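You operate a simulated robot arm through the tools that you are given. There is no shell and no other tool. Be economical: measure what you need, move in short steps, check, and stop when the job is done.

You are at the controls of a simulated two-armed robot. One attempt, no reset.

JOB
Put the fennel jar from the top of the bench on the green bench and the thyme jar on the top of the herb bench. Take the hand brush and leave it on the small bench. Put the cork ring on the top of the bench away on the green bench. Put the paper sachet marked "mint" from the top of the bench on the name tile there and the paper sachet that says "linden" on the side table. Put one of the ring tags from the top of the bench on the dresser top. Fetch the lavender brown bottle from the top of the bench and stand it on the top of the herb bench. The order is free. Set down upright: jar, brown bottle.

The check looks at the end state, three seconds after you hand in, the way a careful person would. Anything else that was tipped, shoved, dropped, spilled or broken makes it a failure.

ROBOT AND FRAMES
Two 7-joint arms with two-finger parallel grippers on one trunk, on a base that drives. Base frame: it is fixed to the floor where the robot stands at the start and does not move with it; the origin is under the middle of the robot, x ahead of it, y to its left, z up; the surface under the hand at the start is at about z = 840. Readings come in mm, degrees, newtons and seconds.
The left shoulder is at the start at [-82, 119, 851], the right one opposite. With the tool pointing down near the work surface each hand reaches from about 140 to 580 mm from the robot's upright axis, wherever it stands, measured 20 degrees to its own side. Places, roughly: brown bottle [500, 1500, 1000]; cork ring (9x9x3 cm) [500, 200, 900]; dresser top [-1600, 4500, 900]; green bench [-1100, 1200, 800]; hand brush (7x9x7 cm) [900, 0, 900]; jar [500, 250, 1000]; name tile [500, 0, 750]; paper sachet [500, 500, 1000]; ring tag [250, 1000, 750]; side table [-500, 4500, 800]; small bench [-1100, 2600, 800]; top of the herb bench [-700, -1800, 800]. Payload 3.43 kg a hand.
The tool frame of a hand sits at the grasp point between the pads (the TCP): z along the fingers, y along the line on which they close. The tips reach 30 mm beyond it. The gripper opens to 94 mm. The fingers are 28 mm wide and 10 mm thick; the gripper's body (50 by 96 mm) begins 55 mm behind the TCP.
Orientation is that of the tool frame in the base frame, as a unit quaternion [x, y, z, w]. With the fingers straight down and closing along the base's y, the tool's x points along the base's -x, its y along +y and its z along -z.

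CONTROLS
- The arms move only by the tool move_arm. It takes "left_deltas", "right_deltas" or both (then of equal length, played together; a hand with none holds still); each is one flat list of numbers, 7 for each row, row after row: the turn, a rotation vector about the tool's x, y, z in degrees, then the shift along the tool's x, y, z in mm, then the gripper command, from -1 (shut) to 1 (fully open), values between in proportion. In form: [wx, wy, wz, x, y, z, fingers, wx, wy, wz, x, y, z, fingers, ...]. A call has 1 to 20 rows; each row is the pose to reach, as a shift and turn from the pose commanded when the call began, along the tool's axes at that moment. A row lasts 0.2 s, in which the tool goes at most 50 mm and 8.6 degrees; a call with a longer step from one row to the next is refused whole, and so is a gripper value outside its range. Where a pose cannot be reached the arm comes as near as it can. A force on the tool above 40 N (or 10 N above the force at the start of the call, whichever is more), or a blocked arm, ends the call early, and 0.2 s more pass. The fingers move at their own pace (about 153 mm/s each) and stop on an object; they squeeze with about 20 N. The grip force told is the motor's: it shows also when the fingers shut on nothing. Time passes only in rows, and 0.2 s behind the last, so rows that repeat a pose let the fingers close. It gives the time, the measured TCP pose, the force on the tool (base axes), the opening and the grip force at its end, in the units of the frame above (readings bear some noise), with the torque about the TCP (base axes, N m) and any sound that the robot's microphone picked up, and new pictures: "pictures" is both (left out), scene, wrist or none (wrist: the cameras of the hands that moved).
- Cameras (640 x 400 px; columns grow to the right, rows downward): "scene" is now at [12.1, 42.7, 1547.1]; the picture's right is [0.61, -0.79, 0.00], its down [-0.67, -0.51, -0.54] and it looks along [0.43, 0.33, -0.84] (base axes); focal length 285 px, centre (320, 200). "left" rides on the left gripper at [76, -14, -102] in its tool frame; the picture's right is [0.18, 0.98, 0.00], its down [-0.75, 0.14, -0.64] and it looks along [-0.63, 0.12, 0.77] (tool axes); focal length 243 px, centre (320, 200). "right" rides on the right gripper at [76, 14, -102] in its tool frame; the picture's right is [-0.18, 0.98, 0.00], its down [-0.75, -0.14, -0.64] and it looks along [-0.63, -0.12, 0.77] (tool axes); focal length 243 px, centre (320, 200). There is no depth. A picture from a camera that has moved, and an enlarged one, comes with that camera's place and axes in the base frame and with its lens.
- slide_trunk(by): slides the trunk up (or, below 0, down) by that many mm; the arms and the scene camera ride with it, the base frame stays. It gives what a move gives, with no picture.
- steer(legs): drives the robot by 1 to 6 legs, each [ahead, left, turn to the left] in mm, mm and degrees, along the robot's own axes; the way and the turn of a leg run together, so that a leg with both is an arc; at most 1500 mm and 180 degrees a leg. The arms and the cameras ride along, it lands a little off, and it stops where it bumps. It gives what a move gives, and a new picture of the scene camera.
- pan_tilt(pan, tilt): turns the head with the scene camera to pan (to the left, within 143 degrees either way) and tilt (down, from -29 to 69), counted from straight ahead of the robot. It gives what a move gives, and a new picture of the scene camera.
- inspect(camera, box): a new picture of the part [left, top, right, bottom] of that camera's present view, enlarged. The clock stands still meanwhile.
- hand_in(): hands the job in; it is judged then, once.

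Work in short steps. Places have to be worked out from the pictures, the camera data and where the tool is seen: move nearer, look again, correct. Check each grasp and each placing, and mend what went wrong. You have 483 turns and 360 pictures in all, those below and enlarged ones among them. Open the grippers and draw the arms clear of the work before you hand the job in, unless the task says otherwise.

The tools are called after "Request:" by a JSON object that holds its "api" and its "payload". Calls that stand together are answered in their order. move_arm: Moves the arms, as the interface text tells. Its arguments: {"type":"object","properties":{"left_deltas":{"type":"array","items":{"type":"number"}},"right_deltas":{"type":"array","items":{"type":"number"}},"pictures":{"type":"string","enum":["both","scene","wrist","none"]}},"required":[]} The other tools are called the same way: slide_trunk (by) slides the trunk up or down; steer (legs) drives the base; pan_tilt (pan, tilt) turns the head that bears the scene camera; inspect (camera, box) takes an enlarged picture of a part of a camera's view; hand_in () hands the job in.

At the start:

```text
clock: 0.0
left_ee_pos: [297.1, 371.7, 1063.4]
left_orientation: [0.0, 1.0, 0.0, 0.0]
left_wrist_force: [0.2, -0.4, 0.8]
left_wrist_torque: [0.01, -0.01, 0.0]
left_finger_gap: 93.9
left_grasp_force: 0.0
right_ee_pos: [295.2, 35.6, 1120.7]
right_orientation: [0.001, 1.0, 0.0, 0.0]
right_wrist_force: [-0.3, 1.1, -1.0]
right_wrist_torque: [-0.02, 0.01, 0.0]
right_finger_gap: 94.0
right_grasp_force: 0.2
trunk travel left (down, up): [-275.0, 60.0]
robot x, y, heading: [-1.3, -2.5, -0.1]
head pan, tilt: [37.4, 57.3]
```

scene: 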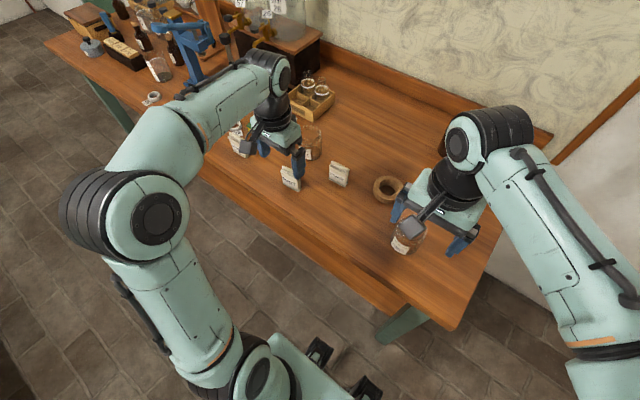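
right: 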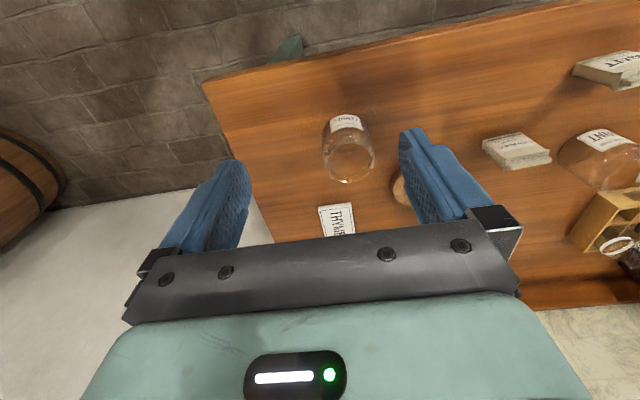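
left: 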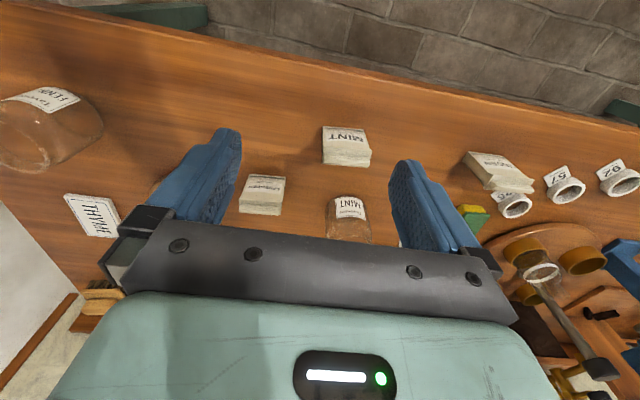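

I start with a survey of the bench: enlarged views of the scene and the wrist cameras.

Request:
{"api": "inspect", "payload": {"camera": "scene", "box": [200, 60, 520, 260]}}

Request:
{"api": "inspect", "payload": {"camera": "left", "box": [0, 60, 640, 400]}}

Request:
{"api": "inspect", "payload": {"camera": "right", "box": [280, 40, 640, 265]}}

```text
2.00 times, centred on (360, 160) of scene
camera zoom: at [12.1, 42.7, 1547.1], right [0.61, -0.79, 0.0], down [-0.67, -0.51, -0.54], along [0.43, 0.33, -0.84], focal length 570 px, centre (240, 280)
```

zoom: 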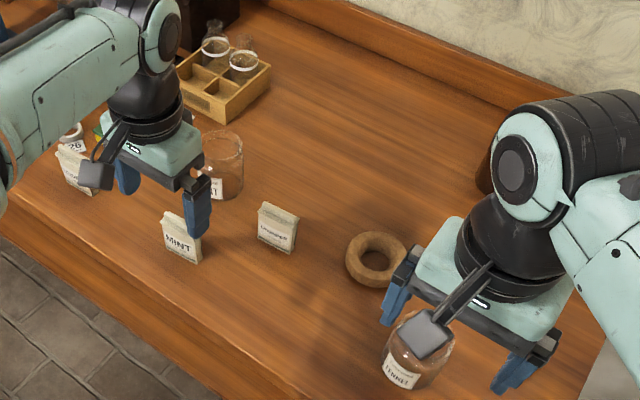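

```text
1.00 times, centred on (320, 230) of left (not enlarged: the box is as wide or as high as the picture)
camera zoom: at [220.1, 358.0, 1164.5], right [-0.18, 0.98, 0.0], down [0.75, 0.14, 0.64], along [0.63, 0.12, -0.77], focal length 243 px, centre (320, 170)
```

zoom: 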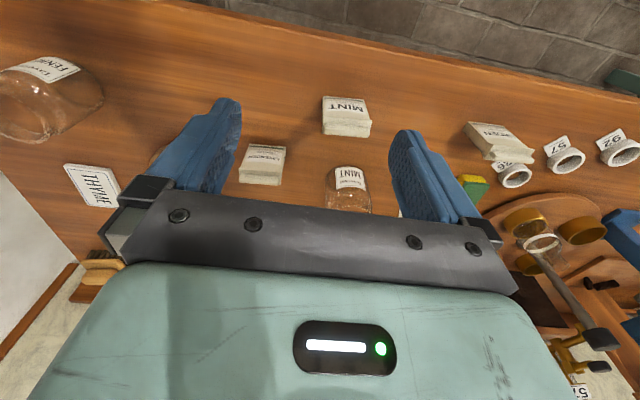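

```text
1.78 times, centred on (460, 152) of right
camera zoom: at [219.5, 49.3, 1222.0], right [0.18, 0.98, 0.0], down [0.75, -0.14, 0.64], along [0.63, -0.12, -0.77], focal length 431 px, centre (71, 284)
```

zoom: 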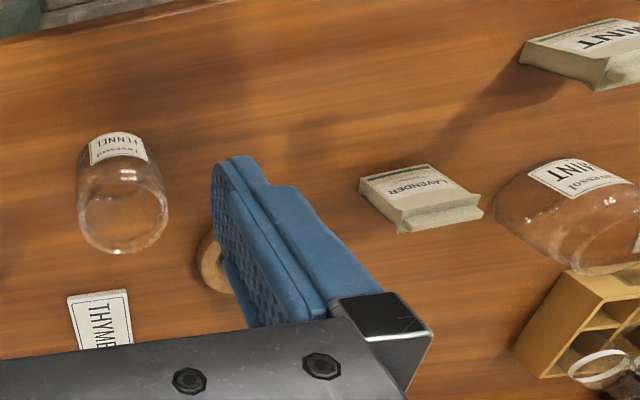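

The bench holds a fennel jar, a mint jar, three sachets, a THYME tile and ring tags. Next I look around with the head.

Request:
{"api": "pan_tilt", "payload": {"pan": 70, "tilt": 35}}

Request:
{"api": "pan_tilt", "payload": {"pan": 0, "tilt": 50}}

Request:
{"api": "pan_tilt", "payload": {"pan": 125, "tilt": 25}}

Request:
{"api": "pan_tilt", "payload": {"pan": -110, "tilt": 25}}

```text
clock: 1.0
left_ee_pos: [296.4, 373.0, 1062.3]
left_orientation: [-0.001, 1.0, 0.0, 0.0]
left_wrist_force: [0.0, 0.4, -0.2]
left_wrist_torque: [-0.01, 0.02, 0.04]
left_finger_gap: 93.8
left_grasp_force: 0.0
right_ee_pos: [295.0, 34.4, 1120.0]
right_orientation: [-0.001, 1.0, -0.001, 0.0]
right_wrist_force: [-0.4, 0.3, -0.1]
right_wrist_torque: [0.02, -0.01, 0.0]
right_finger_gap: 94.0
right_grasp_force: 0.0
trunk travel left (down, up): [-275.0, 60.0]
robot x, y, heading: [1.3, -0.9, 0.0]
head pan, tilt: [70.0, 35.0]
camera scene: at [-13.0, 83.0, 1578.1], right [0.94, -0.34, 0.0], down [-0.2, -0.54, -0.82], along [0.28, 0.77, -0.57], focal length 285 px, centre (320, 200)
```

scene: 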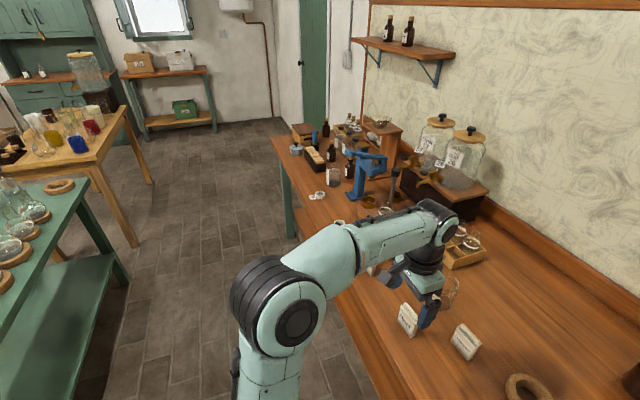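

```text
clock: 2.4
left_ee_pos: [297.2, 371.8, 1062.1]
left_orientation: [0.0, 1.0, 0.001, 0.0]
left_wrist_force: [-1.5, -0.4, 0.0]
left_wrist_torque: [-0.01, -0.02, -0.01]
left_finger_gap: 94.0
left_grasp_force: 0.1
right_ee_pos: [295.6, 34.0, 1118.9]
right_orientation: [0.0, 1.0, 0.0, 0.0]
right_wrist_force: [-0.6, 0.3, -0.5]
right_wrist_torque: [-0.03, -0.02, 0.01]
right_finger_gap: 94.1
right_grasp_force: 0.1
trunk travel left (down, up): [-275.0, 60.0]
robot x, y, heading: [-0.1, -3.3, 0.4]
head pan, tilt: [0.0, 50.0]
camera scene: at [33.8, 0.4, 1556.4], right [0.0, -1.0, 0.0], down [-0.77, 0.0, -0.64], along [0.64, 0.0, -0.77], focal length 285 px, centre (320, 200)
```

scene: 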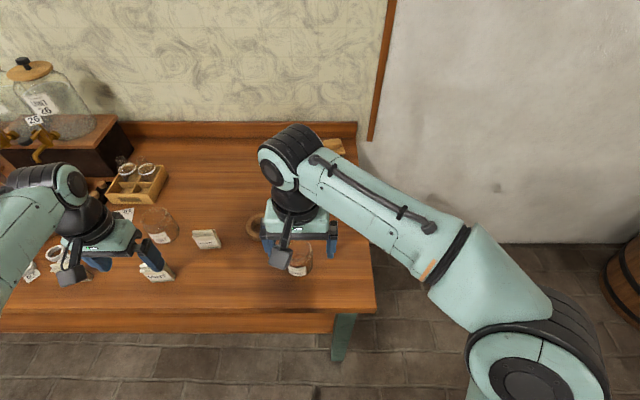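

```text
clock: 4.4
left_ee_pos: [296.7, 372.5, 1062.9]
left_orientation: [0.0, 1.0, 0.0, 0.0]
left_wrist_force: [0.2, 0.3, -1.0]
left_wrist_torque: [-0.01, 0.0, 0.02]
left_finger_gap: 93.9
left_grasp_force: 0.1
right_ee_pos: [296.8, 34.4, 1119.7]
right_orientation: [-0.001, 1.0, 0.0, 0.0]
right_wrist_force: [0.1, 0.2, 0.1]
right_wrist_torque: [0.01, -0.02, 0.0]
right_finger_gap: 94.0
right_grasp_force: 0.0
trunk travel left (down, up): [-275.0, 60.0]
robot x, y, heading: [-1.4, -2.0, 0.0]
head pan, tilt: [125.0, 25.0]
camera scene: at [-96.0, 75.8, 1593.9], right [0.82, 0.57, 0.0], down [0.24, -0.35, -0.91], along [-0.52, 0.74, -0.42], focal length 285 px, centre (320, 200)
```

scene: 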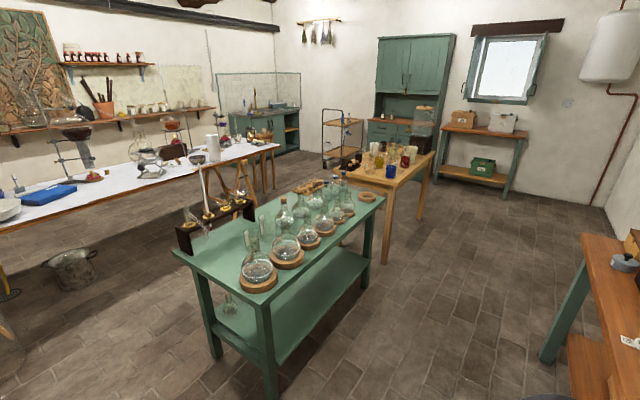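

```text
clock: 7.8
left_ee_pos: [297.7, 372.1, 1061.6]
left_orientation: [0.001, 1.0, 0.0, 0.001]
left_wrist_force: [-0.9, -0.4, -0.4]
left_wrist_torque: [0.01, -0.01, 0.0]
left_finger_gap: 93.9
left_grasp_force: 0.1
right_ee_pos: [295.2, 33.6, 1120.5]
right_orientation: [0.001, 1.0, 0.0, 0.001]
right_wrist_force: [0.4, 0.0, 0.3]
right_wrist_torque: [0.02, -0.01, 0.0]
right_finger_gap: 94.1
right_grasp_force: 0.0
trunk travel left (down, up): [-275.0, 60.0]
robot x, y, heading: [-0.9, 0.0, 0.3]
head pan, tilt: [-110.0, 25.0]
camera scene: at [-74.7, -86.3, 1593.9], right [-0.94, 0.34, 0.0], down [0.14, 0.4, -0.91], along [-0.31, -0.85, -0.42], focal length 285 px, centre (320, 200)
```

scene: 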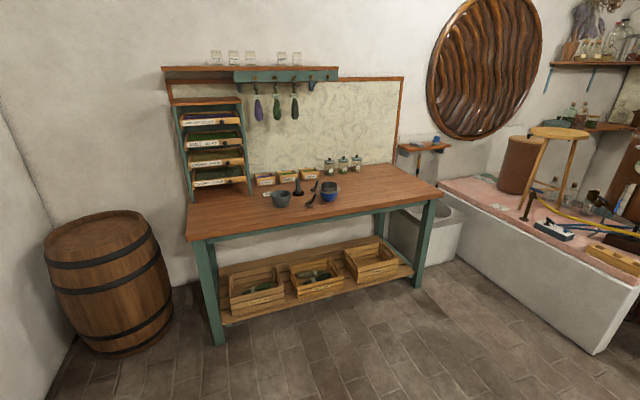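

Now I tuck both arms back and up so that I can drive and see the bench more freely.

Request:
{"api": "move_arm", "payload": {"left_deltas": [0, 0, 0, 30, 0, -30, 1, 0, 0, 0, 60, 0, -60, 1, 0, 0, 0, 90, 0, -90, 1, 0, 0, 0, 120, 0, -120, 1], "right_deltas": [0, 0, 0, 30, 0, -20, 1, 0, 0, 0, 60, -20, -40, 1, 0, 0, 0, 90, -40, -50, 1, 0, 0, 0, 120, -60, -60, 1], "pictures": "none"}}

Request:
{"api": "pan_tilt", "payload": {"pan": 30, "tilt": 50}}

Request:
{"api": "pan_tilt", "payload": {"pan": 75, "tilt": 30}}

Request:
{"api": "inspect", "payload": {"camera": "scene", "box": [320, 80, 540, 240]}}

```text
clock: 8.8
left_ee_pos: [175.5, 372.4, 1181.2]
left_orientation: [0.0, 1.0, 0.001, 0.002]
left_wrist_force: [0.0, -0.1, 0.1]
left_wrist_torque: [-0.02, -0.04, 0.01]
left_finger_gap: 93.8
left_grasp_force: 0.1
right_ee_pos: [172.3, -27.7, 1181.8]
right_orientation: [-0.001, 1.0, 0.0, 0.001]
right_wrist_force: [-0.1, 0.5, 0.1]
right_wrist_torque: [0.02, -0.04, -0.01]
right_finger_gap: 94.1
right_grasp_force: 0.0
trunk travel left (down, up): [-275.0, 60.0]
robot x, y, heading: [-1.1, 1.2, 0.2]
head pan, tilt: [-110.0, 25.0]
```

```text
clock: 11.0
left_ee_pos: [180.1, 372.7, 1180.7]
left_orientation: [-0.001, 1.0, 0.001, 0.0]
left_wrist_force: [-0.3, 0.1, 1.0]
left_wrist_torque: [0.02, 0.0, 0.0]
left_finger_gap: 93.9
left_grasp_force: 0.0
right_ee_pos: [175.3, -26.5, 1182.2]
right_orientation: [0.0, 1.0, 0.0, 0.0]
right_wrist_force: [0.0, -0.4, 0.5]
right_wrist_torque: [0.0, -0.03, 0.0]
right_finger_gap: 94.2
right_grasp_force: 0.0
trunk travel left (down, up): [-275.0, 60.0]
robot x, y, heading: [-2.5, 0.3, 0.0]
head pan, tilt: [30.0, 50.0]
camera scene: at [23.5, 38.7, 1556.4], right [0.5, -0.87, 0.0], down [-0.66, -0.38, -0.64], along [0.56, 0.32, -0.77], focal length 285 px, centre (320, 200)
```

scene: 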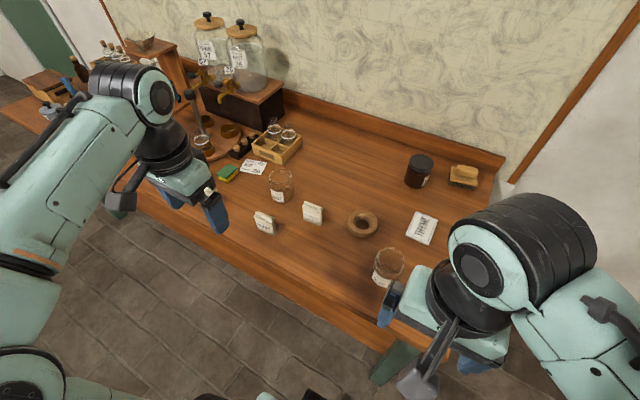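

```text
clock: 12.1
left_ee_pos: [177.5, 372.6, 1180.1]
left_orientation: [0.0, 1.0, 0.0, 0.0]
left_wrist_force: [0.1, 0.4, 0.4]
left_wrist_torque: [0.04, 0.0, 0.01]
left_finger_gap: 94.2
left_grasp_force: 0.1
right_ee_pos: [174.2, -27.5, 1181.7]
right_orientation: [0.0, 1.0, 0.0, 0.0]
right_wrist_force: [0.0, 0.1, 0.5]
right_wrist_torque: [-0.01, 0.01, 0.0]
right_finger_gap: 94.0
right_grasp_force: 0.1
trunk travel left (down, up): [-275.0, 60.0]
robot x, y, heading: [2.6, 0.2, 0.1]
head pan, tilt: [75.0, 30.0]
camera scene: at [-19.7, 87.6, 1585.9], right [0.97, -0.26, 0.0], down [-0.13, -0.48, -0.87], along [0.22, 0.84, -0.5], focal length 285 px, centre (320, 200)
```

scene: 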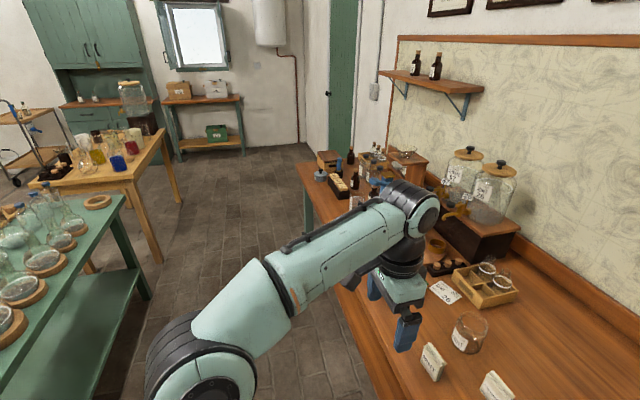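

```text
2.50 times, centred on (430, 160) of scene
camera zoom: at [-19.7, 87.6, 1585.9], right [0.97, -0.26, 0.0], down [-0.13, -0.48, -0.87], along [0.22, 0.84, -0.5], focal length 712 px, centre (45, 300)
```

zoom: 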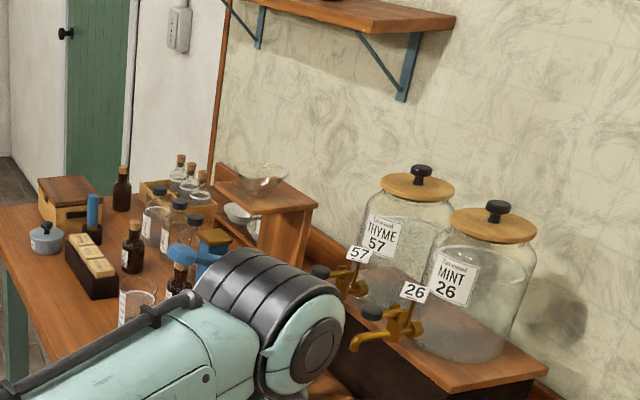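

I look closer at the near bench, then drive left to see the far part.

Request:
{"api": "pan_tilt", "payload": {"pan": 25, "tilt": 48}}

Request:
{"api": "inspect", "payload": {"camera": "scene", "box": [180, 90, 500, 290]}}

Request:
{"api": "inspect", "payload": {"camera": "scene", "box": [340, 120, 500, 220]}}

Request:
{"api": "inspect", "payload": {"camera": "scene", "box": [200, 100, 360, 200]}}

```text
clock: 13.3
left_ee_pos: [177.9, 373.2, 1179.3]
left_orientation: [0.0, 1.0, 0.0, 0.0]
left_wrist_force: [-0.3, 0.1, -0.3]
left_wrist_torque: [-0.01, 0.02, 0.01]
left_finger_gap: 94.2
left_grasp_force: 0.1
right_ee_pos: [174.7, -27.2, 1183.4]
right_orientation: [0.0, 1.0, -0.001, -0.001]
right_wrist_force: [-0.1, 0.6, -0.1]
right_wrist_torque: [-0.02, 0.0, -0.01]
right_finger_gap: 94.0
right_grasp_force: 0.1
trunk travel left (down, up): [-275.0, 60.0]
robot x, y, heading: [0.6, 3.8, 0.0]
head pan, tilt: [25.0, 48.0]
camera scene: at [28.2, 33.7, 1559.1], right [0.42, -0.91, 0.0], down [-0.67, -0.31, -0.67], along [0.61, 0.28, -0.74], focal length 285 px, centre (320, 200)
```

scene: 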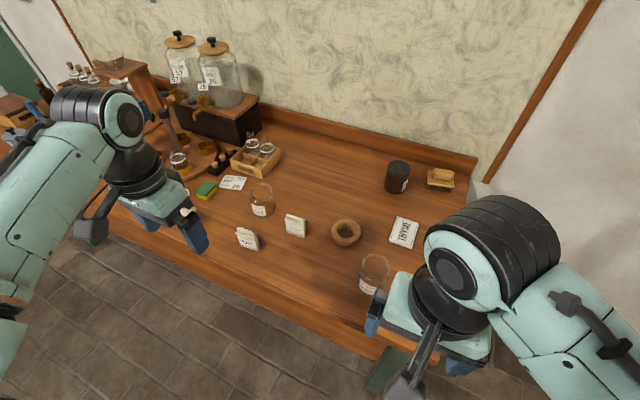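

```text
2.00 times, centred on (340, 190) of scene
camera zoom: at [28.2, 33.7, 1559.1], right [0.42, -0.91, 0.0], down [-0.67, -0.31, -0.67], along [0.61, 0.28, -0.74], focal length 570 px, centre (280, 220)
```

zoom: 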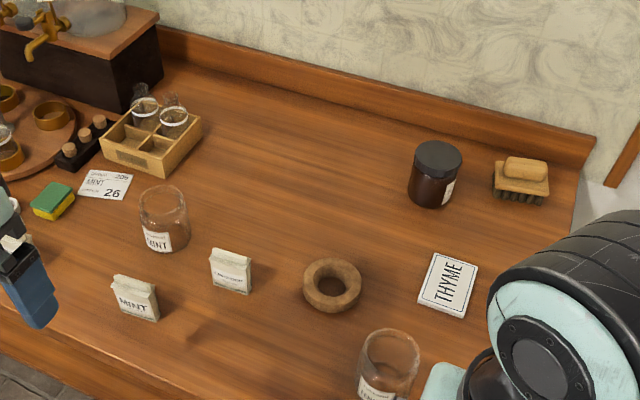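

```text
4.00 times, centred on (420, 170) of scene
camera zoom: at [28.2, 33.7, 1559.1], right [0.42, -0.91, 0.0], down [-0.67, -0.31, -0.67], along [0.61, 0.28, -0.74], focal length 1140 px, centre (-80, 320)
```

zoom: 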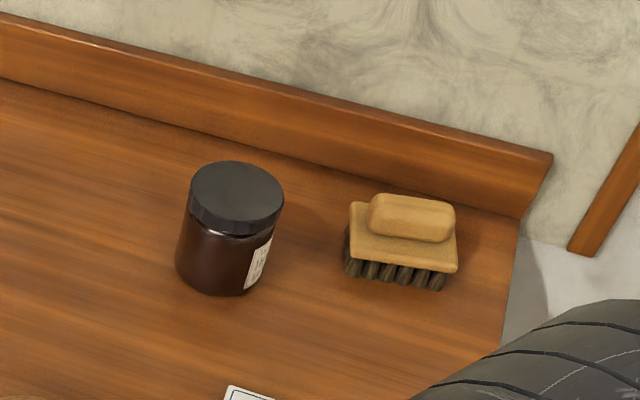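

```text
4.00 times, centred on (280, 150) of scene
camera zoom: at [28.2, 33.7, 1559.1], right [0.42, -0.91, 0.0], down [-0.67, -0.31, -0.67], along [0.61, 0.28, -0.74], focal length 1140 px, centre (480, 400)
```

zoom: 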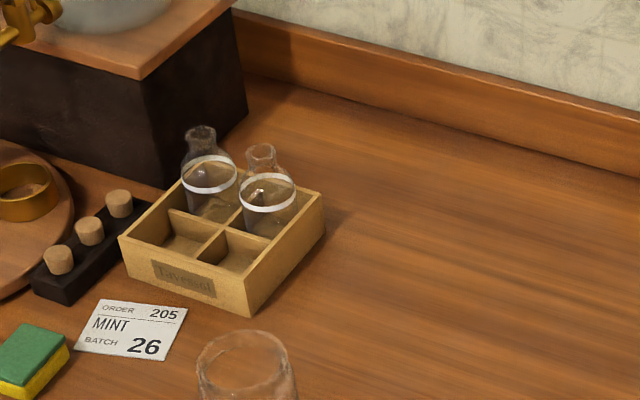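

The near part is clear: the THYME tile, an amber jar with its label turned away, and the brush at the back. I now drive left along the bench to see the rest.

Request:
{"api": "steer", "payload": {"legs": [[-60, 0, 0], [0, 800, 0]]}}

Request:
{"api": "pan_tilt", "payload": {"pan": -30, "tilt": 50}}

Request:
{"api": "pan_tilt", "payload": {"pan": 0, "tilt": 40}}

Request:
{"api": "pan_tilt", "payload": {"pan": 55, "tilt": 40}}

```text
clock: 21.3
left_ee_pos: [133.8, 1175.3, 1180.6]
left_orientation: [0.01, 1.0, 0.0, 0.0]
left_wrist_force: [0.1, 0.0, -0.4]
left_wrist_torque: [0.0, 0.0, 0.0]
left_finger_gap: 94.2
left_grasp_force: 0.1
right_ee_pos: [121.9, 775.4, 1182.5]
right_orientation: [0.01, 1.0, 0.0, 0.0]
right_wrist_force: [-0.2, -0.8, -0.2]
right_wrist_torque: [-0.01, -0.01, -0.01]
right_finger_gap: 93.8
right_grasp_force: 0.1
trunk travel left (down, up): [-275.0, 60.0]
robot x, y, heading: [-56.3, 809.4, -1.2]
head pan, tilt: [25.0, 48.0]
camera scene: at [-22.8, 839.0, 1559.1], right [0.4, -0.91, 0.0], down [-0.68, -0.3, -0.67], along [0.61, 0.27, -0.74], focal length 285 px, centre (320, 200)
```

scene: 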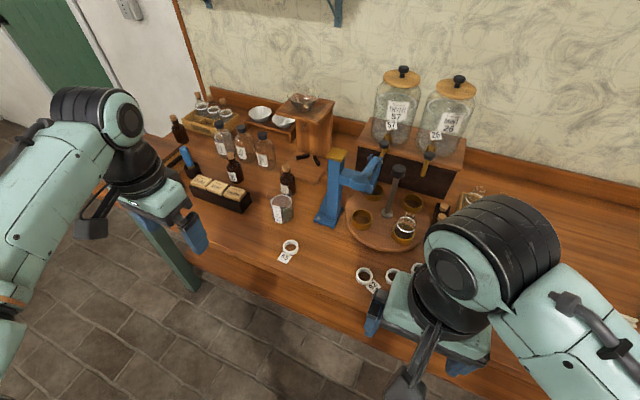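

```text
clock: 22.6
left_ee_pos: [133.9, 1174.3, 1179.5]
left_orientation: [0.01, 1.0, 0.0, 0.0]
left_wrist_force: [0.8, -1.0, 0.1]
left_wrist_torque: [-0.05, -0.01, 0.01]
left_finger_gap: 93.8
left_grasp_force: 0.0
right_ee_pos: [121.8, 776.0, 1181.4]
right_orientation: [0.009, 1.0, 0.0, 0.0]
right_wrist_force: [0.8, 0.7, -0.5]
right_wrist_torque: [0.02, -0.02, 0.02]
right_finger_gap: 93.9
right_grasp_force: 0.0
trunk travel left (down, up): [-275.0, 60.0]
robot x, y, heading: [-51.7, 808.2, -1.4]
head pan, tilt: [-30.0, 50.0]
camera scene: at [-28.8, 767.3, 1556.4], right [-0.52, -0.86, 0.0], down [-0.66, 0.4, -0.64], along [0.55, -0.33, -0.77], focal length 285 px, centre (320, 200)
```

scene: 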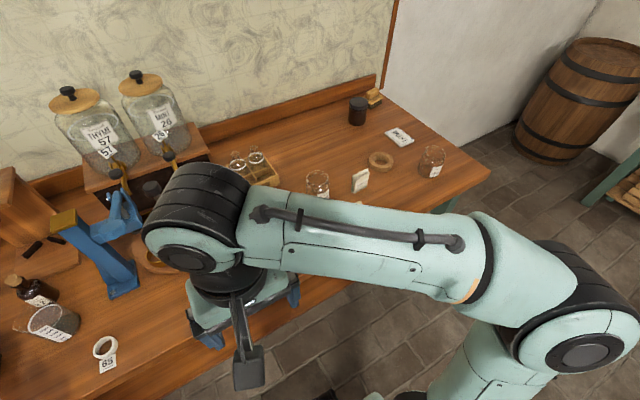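

```text
clock: 23.5
left_ee_pos: [133.5, 1174.2, 1180.8]
left_orientation: [0.009, 1.0, 0.0, 0.0]
left_wrist_force: [0.8, 0.1, -0.2]
left_wrist_torque: [0.01, 0.0, 0.0]
left_finger_gap: 94.1
left_grasp_force: 0.1
right_ee_pos: [122.0, 776.0, 1183.0]
right_orientation: [0.01, 1.0, 0.0, 0.0]
right_wrist_force: [-0.8, -0.2, -0.9]
right_wrist_torque: [0.01, 0.0, 0.02]
right_finger_gap: 94.0
right_grasp_force: 0.1
trunk travel left (down, up): [-275.0, 60.0]
robot x, y, heading: [-50.3, 804.6, -0.9]
head pan, tilt: [0.0, 40.0]
camera scene: at [-9.8, 805.3, 1570.6], right [-0.02, -1.0, 0.0], down [-0.64, 0.01, -0.77], along [0.77, -0.02, -0.64], focal length 285 px, centre (320, 200)
```

scene: 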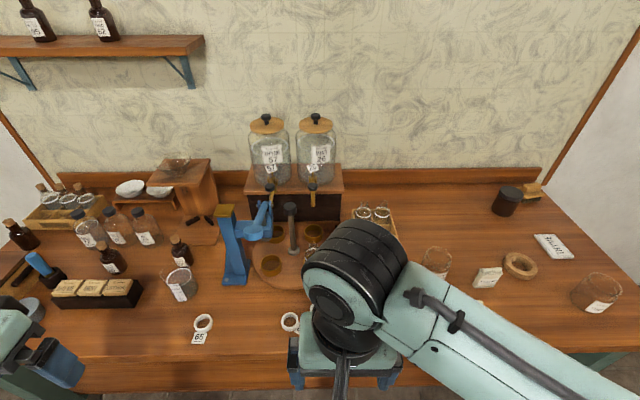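

```text
clock: 24.8
left_ee_pos: [132.6, 1173.9, 1180.6]
left_orientation: [0.009, 1.0, -0.001, 0.0]
left_wrist_force: [-0.4, 0.4, 0.0]
left_wrist_torque: [0.02, -0.01, -0.01]
left_finger_gap: 94.4
left_grasp_force: 0.1
right_ee_pos: [122.3, 775.6, 1180.8]
right_orientation: [0.01, 1.0, 0.0, 0.0]
right_wrist_force: [-1.1, -0.9, -0.1]
right_wrist_torque: [0.01, -0.01, 0.01]
right_finger_gap: 94.1
right_grasp_force: 0.0
trunk travel left (down, up): [-275.0, 60.0]
robot x, y, heading: [-51.8, 803.2, -1.1]
head pan, tilt: [55.0, 40.0]
camera scene: at [-44.6, 875.7, 1570.6], right [0.81, -0.59, 0.0], down [-0.38, -0.52, -0.77], along [0.45, 0.62, -0.64], focal length 285 px, centre (320, 200)
```

scene: 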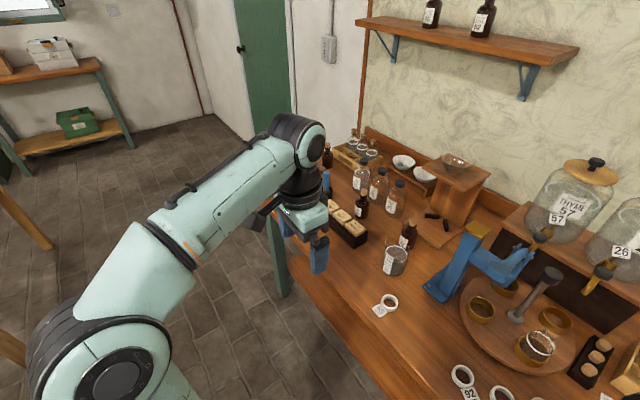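

I enlarge the bottles, the jar, and the ring tags to read their labels.

Request:
{"api": "inspect", "payload": {"camera": "scene", "box": [310, 130, 470, 230]}}

Request:
{"api": "inspect", "payload": {"camera": "scene", "box": [340, 200, 500, 300]}}

Request:
{"api": "pan_tilt", "payload": {"pan": 30, "tilt": 35}}

Request:
{"api": "inspect", "payload": {"camera": "scene", "box": [120, 120, 280, 220]}}

```text
4.00 times, centred on (390, 180) of scene
camera zoom: at [-44.6, 875.7, 1570.6], right [0.81, -0.59, 0.0], down [-0.38, -0.52, -0.77], along [0.45, 0.62, -0.64], focal length 1140 px, centre (40, 280)
```

zoom: 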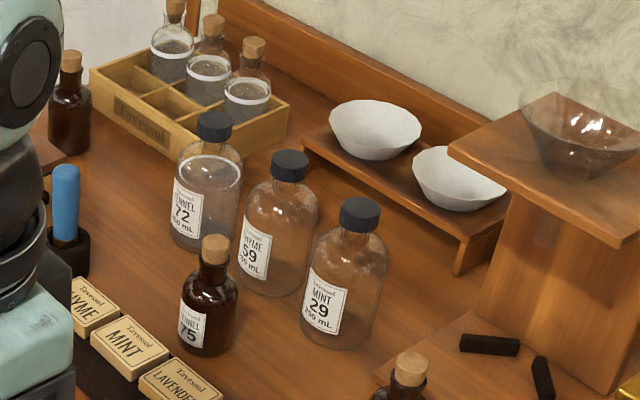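

```text
4.00 times, centred on (420, 250) of scene
camera zoom: at [-44.6, 875.7, 1570.6], right [0.81, -0.59, 0.0], down [-0.38, -0.52, -0.77], along [0.45, 0.62, -0.64], focal length 1140 px, centre (-80, 0)
```

zoom: 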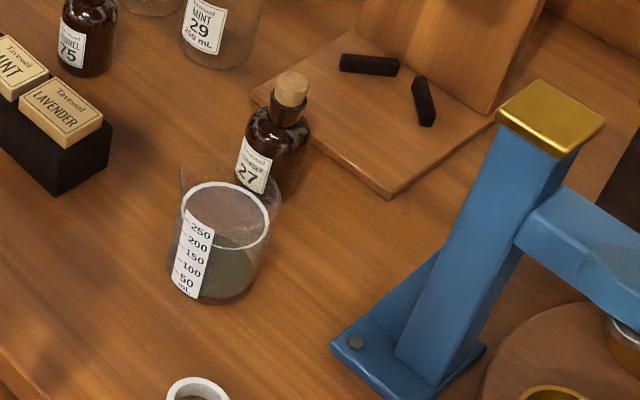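

```text
clock: 25.7
left_ee_pos: [133.3, 1174.9, 1180.6]
left_orientation: [0.01, 1.0, 0.0, 0.0]
left_wrist_force: [-0.2, 0.2, -1.0]
left_wrist_torque: [-0.01, 0.02, 0.0]
left_finger_gap: 94.0
left_grasp_force: 0.1
right_ee_pos: [123.0, 775.3, 1182.2]
right_orientation: [0.011, 1.0, 0.0, 0.0]
right_wrist_force: [-0.3, -0.3, 0.3]
right_wrist_torque: [-0.01, 0.0, -0.02]
right_finger_gap: 93.6
right_grasp_force: 0.1
trunk travel left (down, up): [-275.0, 60.0]
robot x, y, heading: [-49.7, 806.8, -1.0]
head pan, tilt: [30.0, 35.0]
camera scene: at [-17.8, 849.7, 1578.1], right [0.48, -0.88, 0.0], down [-0.5, -0.28, -0.82], along [0.72, 0.4, -0.57], focal length 285 px, centre (320, 200)
```

scene: 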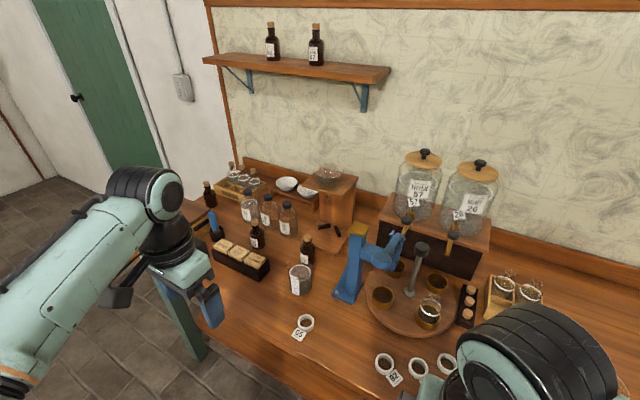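

```text
4.00 times, centred on (200, 170) of scene
camera zoom: at [-17.8, 849.7, 1578.1], right [0.48, -0.88, 0.0], down [-0.5, -0.28, -0.82], along [0.72, 0.4, -0.57], focal length 1140 px, centre (800, 320)
```

zoom: 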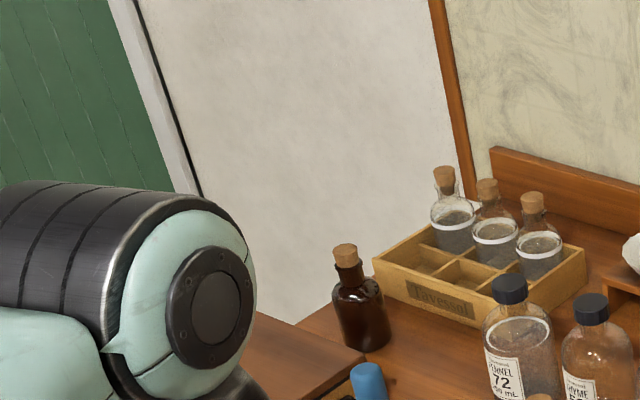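

I zoom on the "27" bottle label, the shelf bottles and the left-rear bottle.

Request:
{"api": "inspect", "payload": {"camera": "scene", "box": [280, 230, 328, 260]}}

Request:
{"api": "inspect", "payload": {"camera": "scene", "box": [245, 15, 341, 75]}}

Request:
{"api": "inspect", "payload": {"camera": "scene", "box": [360, 250, 520, 400]}}

```text
13.33 times, centred on (304, 245) of scene
camera zoom: at [-17.8, 849.7, 1578.1], right [0.48, -0.88, 0.0], down [-0.5, -0.28, -0.82], along [0.72, 0.4, -0.57], focal length 3798 px, centre (533, -400)
```

zoom: 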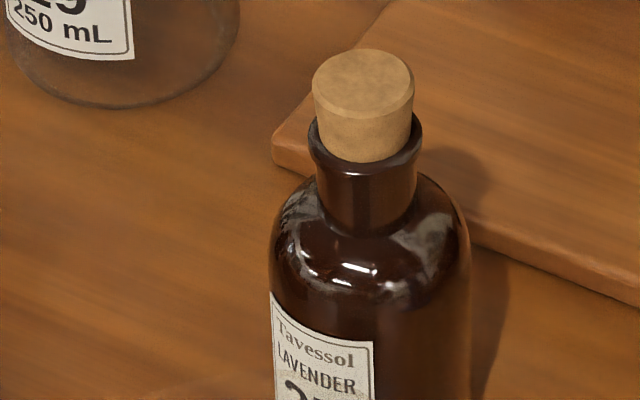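

```text
6.67 times, centred on (293, 45) of scene
camera zoom: at [-17.8, 849.7, 1578.1], right [0.48, -0.88, 0.0], down [-0.5, -0.28, -0.82], along [0.72, 0.4, -0.57], focal length 1899 px, centre (500, 1233)
```

zoom: 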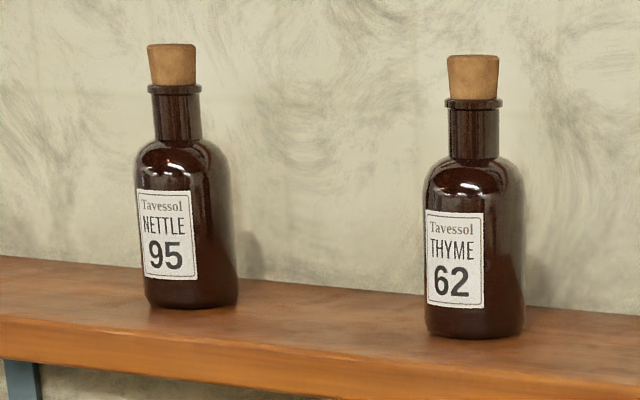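

```text
2.67 times, centred on (440, 325) of scene
camera zoom: at [-17.8, 849.7, 1578.1], right [0.48, -0.88, 0.0], down [-0.5, -0.28, -0.82], along [0.72, 0.4, -0.57], focal length 760 px, centre (0, -133)
```

zoom: 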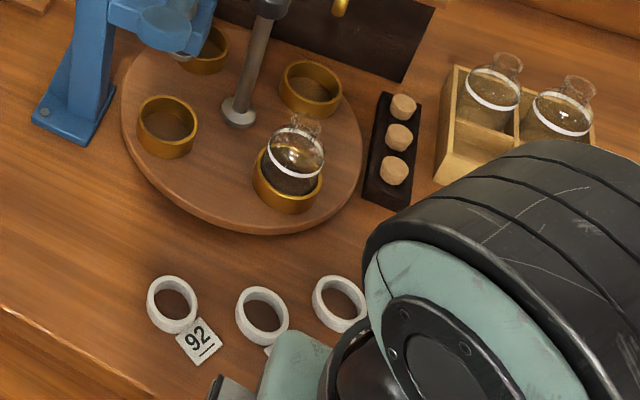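

Bottle 27 is LAVENDER. I now use the right wrist camera to read the ring tags and the third sachet.

Request:
{"api": "inspect", "payload": {"camera": "right", "box": [0, 0, 640, 400]}}

```text
1.00 times, centred on (320, 200) of right (not enlarged: the box is as wide or as high as the picture)
camera zoom: at [46.6, 792.0, 1283.7], right [0.2, 0.98, 0.0], down [0.75, -0.16, 0.64], along [0.63, -0.13, -0.77], focal length 243 px, centre (320, 200)
```

zoom: 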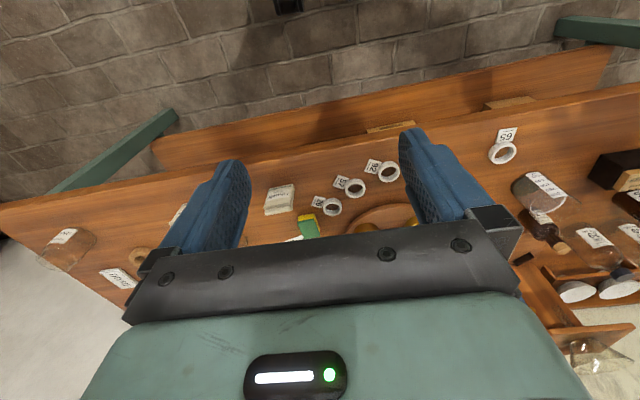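

Request:
{"api": "inspect", "payload": {"camera": "right", "box": [250, 150, 410, 250]}}

```text
4.00 times, centred on (330, 200) of right
camera zoom: at [46.6, 792.0, 1283.7], right [0.2, 0.98, 0.0], down [0.75, -0.16, 0.64], along [0.63, -0.13, -0.77], focal length 970 px, centre (280, 200)
```

zoom: 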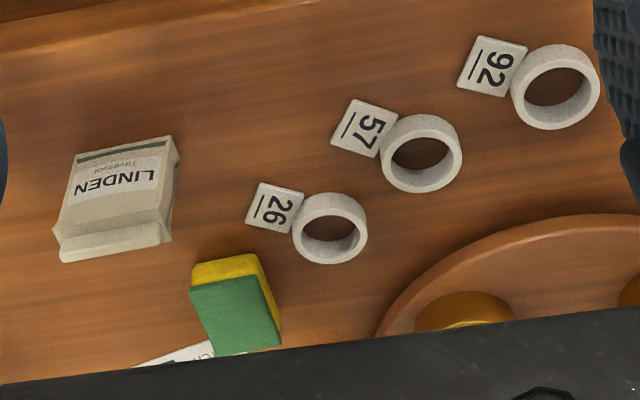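

Linden is found at about [374, 630], and tag 65 at about [351, 1098]. I bring the left hand over tag 65 and the right hand over the linden sachet for closer views.

Request:
{"api": "move_arm", "payload": {"left_deltas": [0, 0, 0, -36, -12.7, 25, 1, 0, 0, 0, -72, -25.3, 50, 1, 0, 0, 0, -108, -38, 75, 1, 0, 0, 0, -144, -50.7, 100, 1, 0, 0, 0, -180, -63.3, 125, 1, 0, 0, 0, -216, -76, 150, 1], "right_deltas": [0, 0, 0, -35, -24.3, 21, 1, 0, 0, 0, -70, -48.7, 42, 1, 0, 0, 0, -105, -73, 63, 1, 0, 0, 0, -140, -97.3, 84, 1, 0, 0, 0, -175, -121.7, 105, 1, 0, 0, 0, -210, -146, 126, 1], "pictures": "wrist"}}

```text
clock: 27.1
left_ee_pos: [352.5, 1092.8, 1029.9]
left_orientation: [0.01, 1.0, 0.0, 0.0]
left_wrist_force: [-0.2, 0.1, -0.6]
left_wrist_torque: [-0.05, 0.06, 0.0]
left_finger_gap: 94.2
left_grasp_force: 0.0
right_ee_pos: [333.9, 625.3, 1054.8]
right_orientation: [0.01, 1.0, 0.0, 0.0]
right_wrist_force: [0.5, 0.3, -0.5]
right_wrist_torque: [-0.02, 0.03, 0.02]
right_finger_gap: 94.1
right_grasp_force: 0.0
trunk travel left (down, up): [-275.0, 60.0]
robot x, y, heading: [-51.7, 803.6, -1.2]
head pan, tilt: [30.0, 35.0]
camera right: at [258.6, 642.3, 1156.2], right [0.2, 0.98, 0.0], down [0.75, -0.16, 0.64], along [0.63, -0.13, -0.77], focal length 243 px, centre (320, 200)
camera left: at [274.2, 1080.8, 1132.3], right [-0.16, 0.99, 0.0], down [0.76, 0.13, 0.64], along [0.63, 0.11, -0.77], focal length 243 px, centre (320, 200)
```

right: 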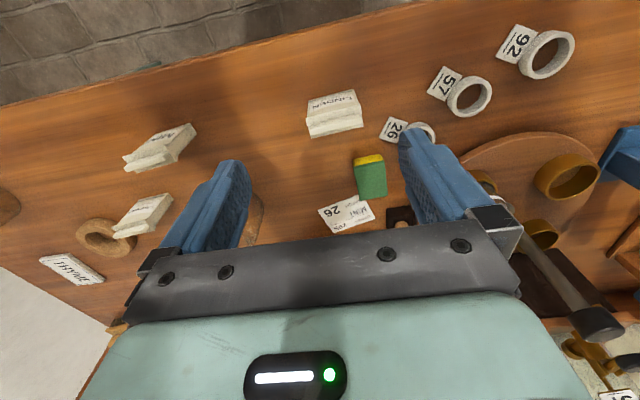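
left: 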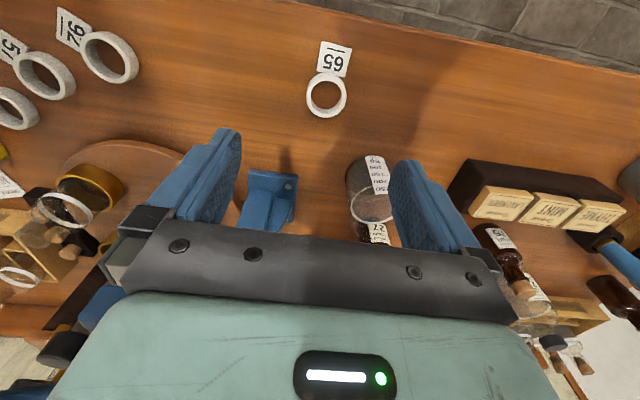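

Tag 65 is almost straight below the left hand, with its ring to grip along y. I enlarge the linden sachet for its shape.

Request:
{"api": "inspect", "payload": {"camera": "right", "box": [240, 60, 440, 185]}}

Request:
{"api": "inspect", "payload": {"camera": "left", "box": [260, 30, 420, 130]}}

```text
3.20 times, centred on (340, 122) of right
camera zoom: at [258.6, 642.3, 1156.2], right [0.2, 0.98, 0.0], down [0.75, -0.16, 0.64], along [0.63, -0.13, -0.77], focal length 776 px, centre (256, 448)
```

zoom: 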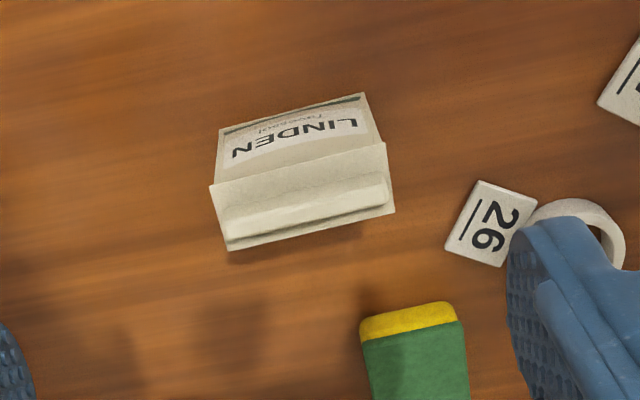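

```text
4.00 times, centred on (340, 80) of left
camera zoom: at [274.2, 1080.8, 1132.3], right [-0.16, 0.99, 0.0], down [0.76, 0.13, 0.64], along [0.63, 0.11, -0.77], focal length 970 px, centre (240, 680)
```

zoom: 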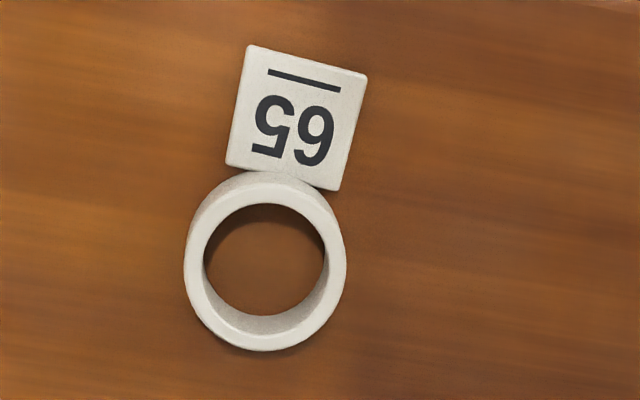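

Both items are located: sachet centre about [367, 637], top at z 895; ring centre [355, 1103]. I line up and lower part way, then check.

Request:
{"api": "move_arm", "payload": {"left_deltas": [0, 0, 0, -2.3, 10.2, 40, 1, 0, 0, 0, -2.3, 10.2, 80, 1, 0, 0, 0, -2.3, 10.2, 115, 1], "right_deltas": [0, 0, 0, -33, 12.7, 20, 1, 0, 0, 0, -33, 12.7, 65, 1, 0, 0, 0, -33, 12.7, 110, 1], "pictures": "wrist"}}

```text
clock: 27.9
left_ee_pos: [350.8, 1105.4, 912.8]
left_orientation: [0.009, 1.0, 0.0, 0.0]
left_wrist_force: [0.5, 0.1, -0.3]
left_wrist_torque: [0.0, -0.01, 0.04]
left_finger_gap: 94.0
left_grasp_force: 0.1
right_ee_pos: [365.2, 638.2, 946.7]
right_orientation: [0.01, 1.0, 0.0, 0.0]
right_wrist_force: [0.5, 0.6, -0.5]
right_wrist_torque: [0.01, 0.03, 0.02]
right_finger_gap: 93.8
right_grasp_force: 0.0
trunk travel left (down, up): [-275.0, 60.0]
robot x, y, heading: [-52.3, 799.3, -1.2]
head pan, tilt: [30.0, 35.0]
camera right: at [289.9, 654.3, 1047.9], right [0.2, 0.98, 0.0], down [0.75, -0.16, 0.64], along [0.63, -0.13, -0.77], focal length 243 px, centre (320, 200)
camera left: at [274.0, 1092.3, 1015.9], right [-0.17, 0.99, 0.0], down [0.76, 0.13, 0.64], along [0.63, 0.11, -0.77], focal length 243 px, centre (320, 200)
```

right: 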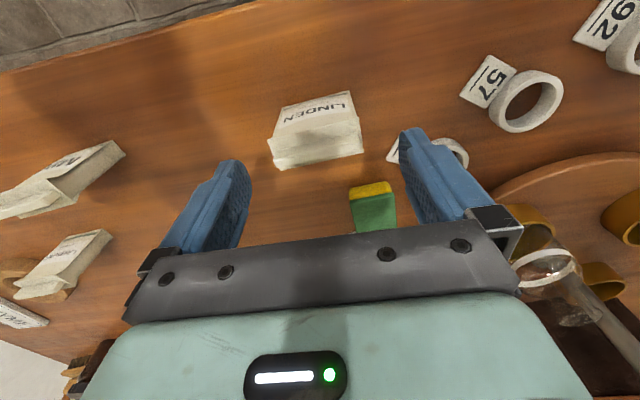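
left: 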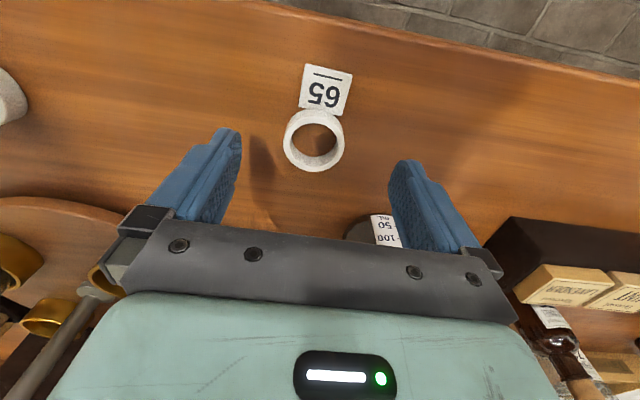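

Both are well lined up; I go down the rest and close the fingers.

Request:
{"api": "move_arm", "payload": {"left_deltas": [0, 0, 0, -3, -4, 20, 1, 0, 0, 0, -3, -4, 38, 1, 0, 0, 0, -3, -4, 38, 0, 0, 0, 0, -3, -4, 38, -1, 0, 0, 0, -3, -4, 38, -1], "right_deltas": [0, 0, 0, -1, -2, 36, 1, 0, 0, 0, -1, -2, 70, 1, 0, 0, 0, -1, -2, 70, 0, 0, 0, 0, -1, -2, 70, -1, 0, 0, 0, -1, -2, 70, -1], "pictures": "wrist"}}

```text
clock: 29.1
left_ee_pos: [354.6, 1099.3, 876.6]
left_orientation: [0.009, 1.0, 0.0, 0.0]
left_wrist_force: [0.3, 0.1, -1.2]
left_wrist_torque: [-0.01, 0.01, -0.01]
left_finger_gap: 42.7
left_grasp_force: 19.9
right_ee_pos: [363.7, 637.0, 875.9]
right_orientation: [0.01, 1.0, 0.0, 0.0]
right_wrist_force: [-0.1, 0.5, 0.6]
right_wrist_torque: [0.02, -0.01, 0.0]
right_finger_gap: 61.2
right_grasp_force: 19.8
trunk travel left (down, up): [-275.0, 60.0]
robot x, y, heading: [-53.7, 803.2, -1.1]
head pan, tilt: [30.0, 35.0]
camera right: at [288.3, 652.6, 978.0], right [0.2, 0.98, 0.0], down [0.75, -0.16, 0.64], along [0.63, -0.13, -0.77], focal length 243 px, centre (320, 200)
camera left: at [277.0, 1087.4, 979.7], right [-0.17, 0.99, 0.0], down [0.76, 0.13, 0.64], along [0.63, 0.11, -0.77], focal length 243 px, centre (320, 200)
```

right: 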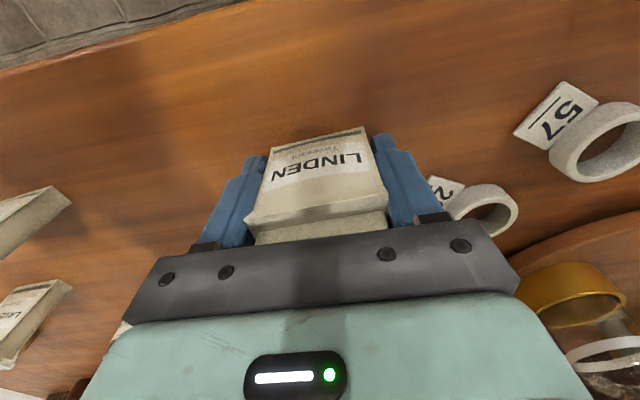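
left: 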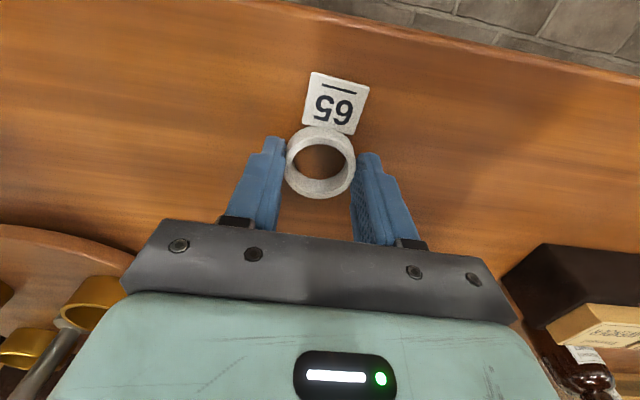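

Both are gripped (gaps 42.7 and 61.2). I lift straight up, then draw back over the edge.

Request:
{"api": "move_arm", "payload": {"left_deltas": [0, 0, 0, 0, 0, -25, -1, 0, 0, 0, 0, 0, -70, -1, 0, 0, 0, 0, 0, -115, -1, 0, 0, 0, 0, 0, -160, -1, 0, 0, 0, 0, 0, -205, -1, 0, 0, 0, 45, 0, -205, -1, 0, 0, 0, 90, 0, -205, -1, 0, 0, 0, 135, 0, -205, -1, 0, 0, 0, 180, 0, -205, -1], "right_deltas": [0, 0, 0, 0, 0, -25, -1, 0, 0, 0, 0, 0, -70, -1, 0, 0, 0, 0, 0, -115, -1, 0, 0, 0, 0, 0, -160, -1, 0, 0, 0, 0, 0, -205, -1, 0, 0, 0, 45, 0, -205, -1, 0, 0, 0, 90, 0, -205, -1, 0, 0, 0, 135, 0, -205, -1, 0, 0, 0, 180, 0, -205, -1], "pictures": "wrist"}}

Request:
{"api": "pan_tilt", "payload": {"pan": 90, "tilt": 20}}

```text
clock: 31.1
left_ee_pos: [169.8, 1103.9, 1081.6]
left_orientation: [0.009, 1.0, 0.0, 0.001]
left_wrist_force: [0.1, 0.0, -0.4]
left_wrist_torque: [-0.01, -0.04, -0.03]
left_finger_gap: 43.0
left_grasp_force: 20.6
right_ee_pos: [180.3, 636.0, 1079.5]
right_orientation: [0.011, 1.0, 0.001, 0.002]
right_wrist_force: [-0.3, -0.4, 0.3]
right_wrist_torque: [-0.05, 0.0, -0.01]
right_finger_gap: 61.2
right_grasp_force: 19.6
trunk travel left (down, up): [-275.0, 60.0]
robot x, y, heading: [-47.8, 804.0, -0.9]
head pan, tilt: [30.0, 35.0]
camera right: at [104.9, 653.4, 1181.0], right [0.2, 0.98, 0.0], down [0.75, -0.16, 0.64], along [0.63, -0.13, -0.77], focal length 243 px, centre (320, 200)
camera left: at [93.1, 1091.9, 1183.4], right [-0.16, 0.99, 0.0], down [0.75, 0.13, 0.64], along [0.64, 0.11, -0.77], focal length 243 px, centre (320, 200)
```

right: 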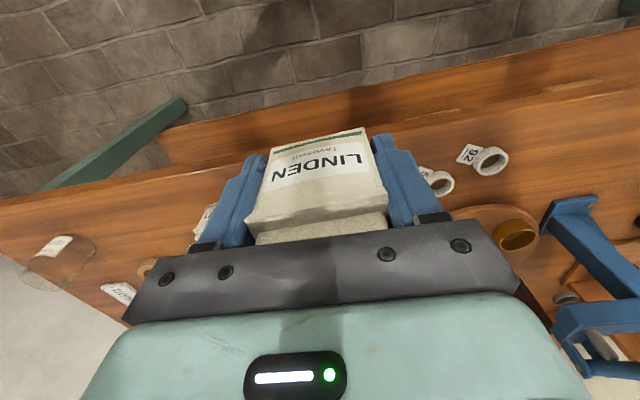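
left: 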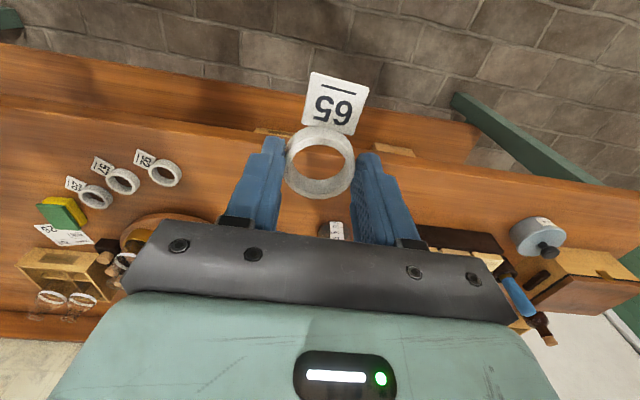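

```text
clock: 32.4
left_ee_pos: [173.6, 1103.1, 1081.0]
left_orientation: [0.01, 1.0, 0.0, 0.0]
left_wrist_force: [-0.7, -0.5, 0.4]
left_wrist_torque: [-0.01, 0.02, 0.0]
left_finger_gap: 43.1
left_grasp_force: 20.1
right_ee_pos: [183.4, 635.8, 1079.2]
right_orientation: [0.01, 1.0, 0.0, 0.0]
right_wrist_force: [0.0, 0.0, 0.4]
right_wrist_torque: [0.0, 0.0, -0.02]
right_finger_gap: 60.5
right_grasp_force: 20.0
trunk travel left (down, up): [-275.0, 60.0]
robot x, y, heading: [-55.3, 807.0, -1.2]
head pan, tilt: [90.0, 20.0]
camera scene: at [-92.9, 900.1, 1602.0], right [1.0, -0.02, 0.0], down [-0.01, -0.34, -0.94], along [0.02, 0.94, -0.34], focal length 285 px, centre (320, 200)
```

scene: 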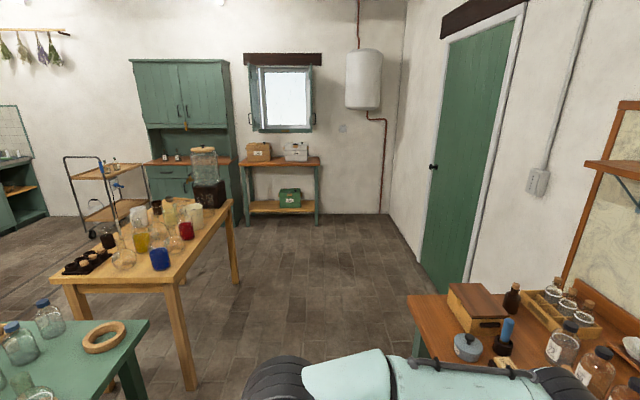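

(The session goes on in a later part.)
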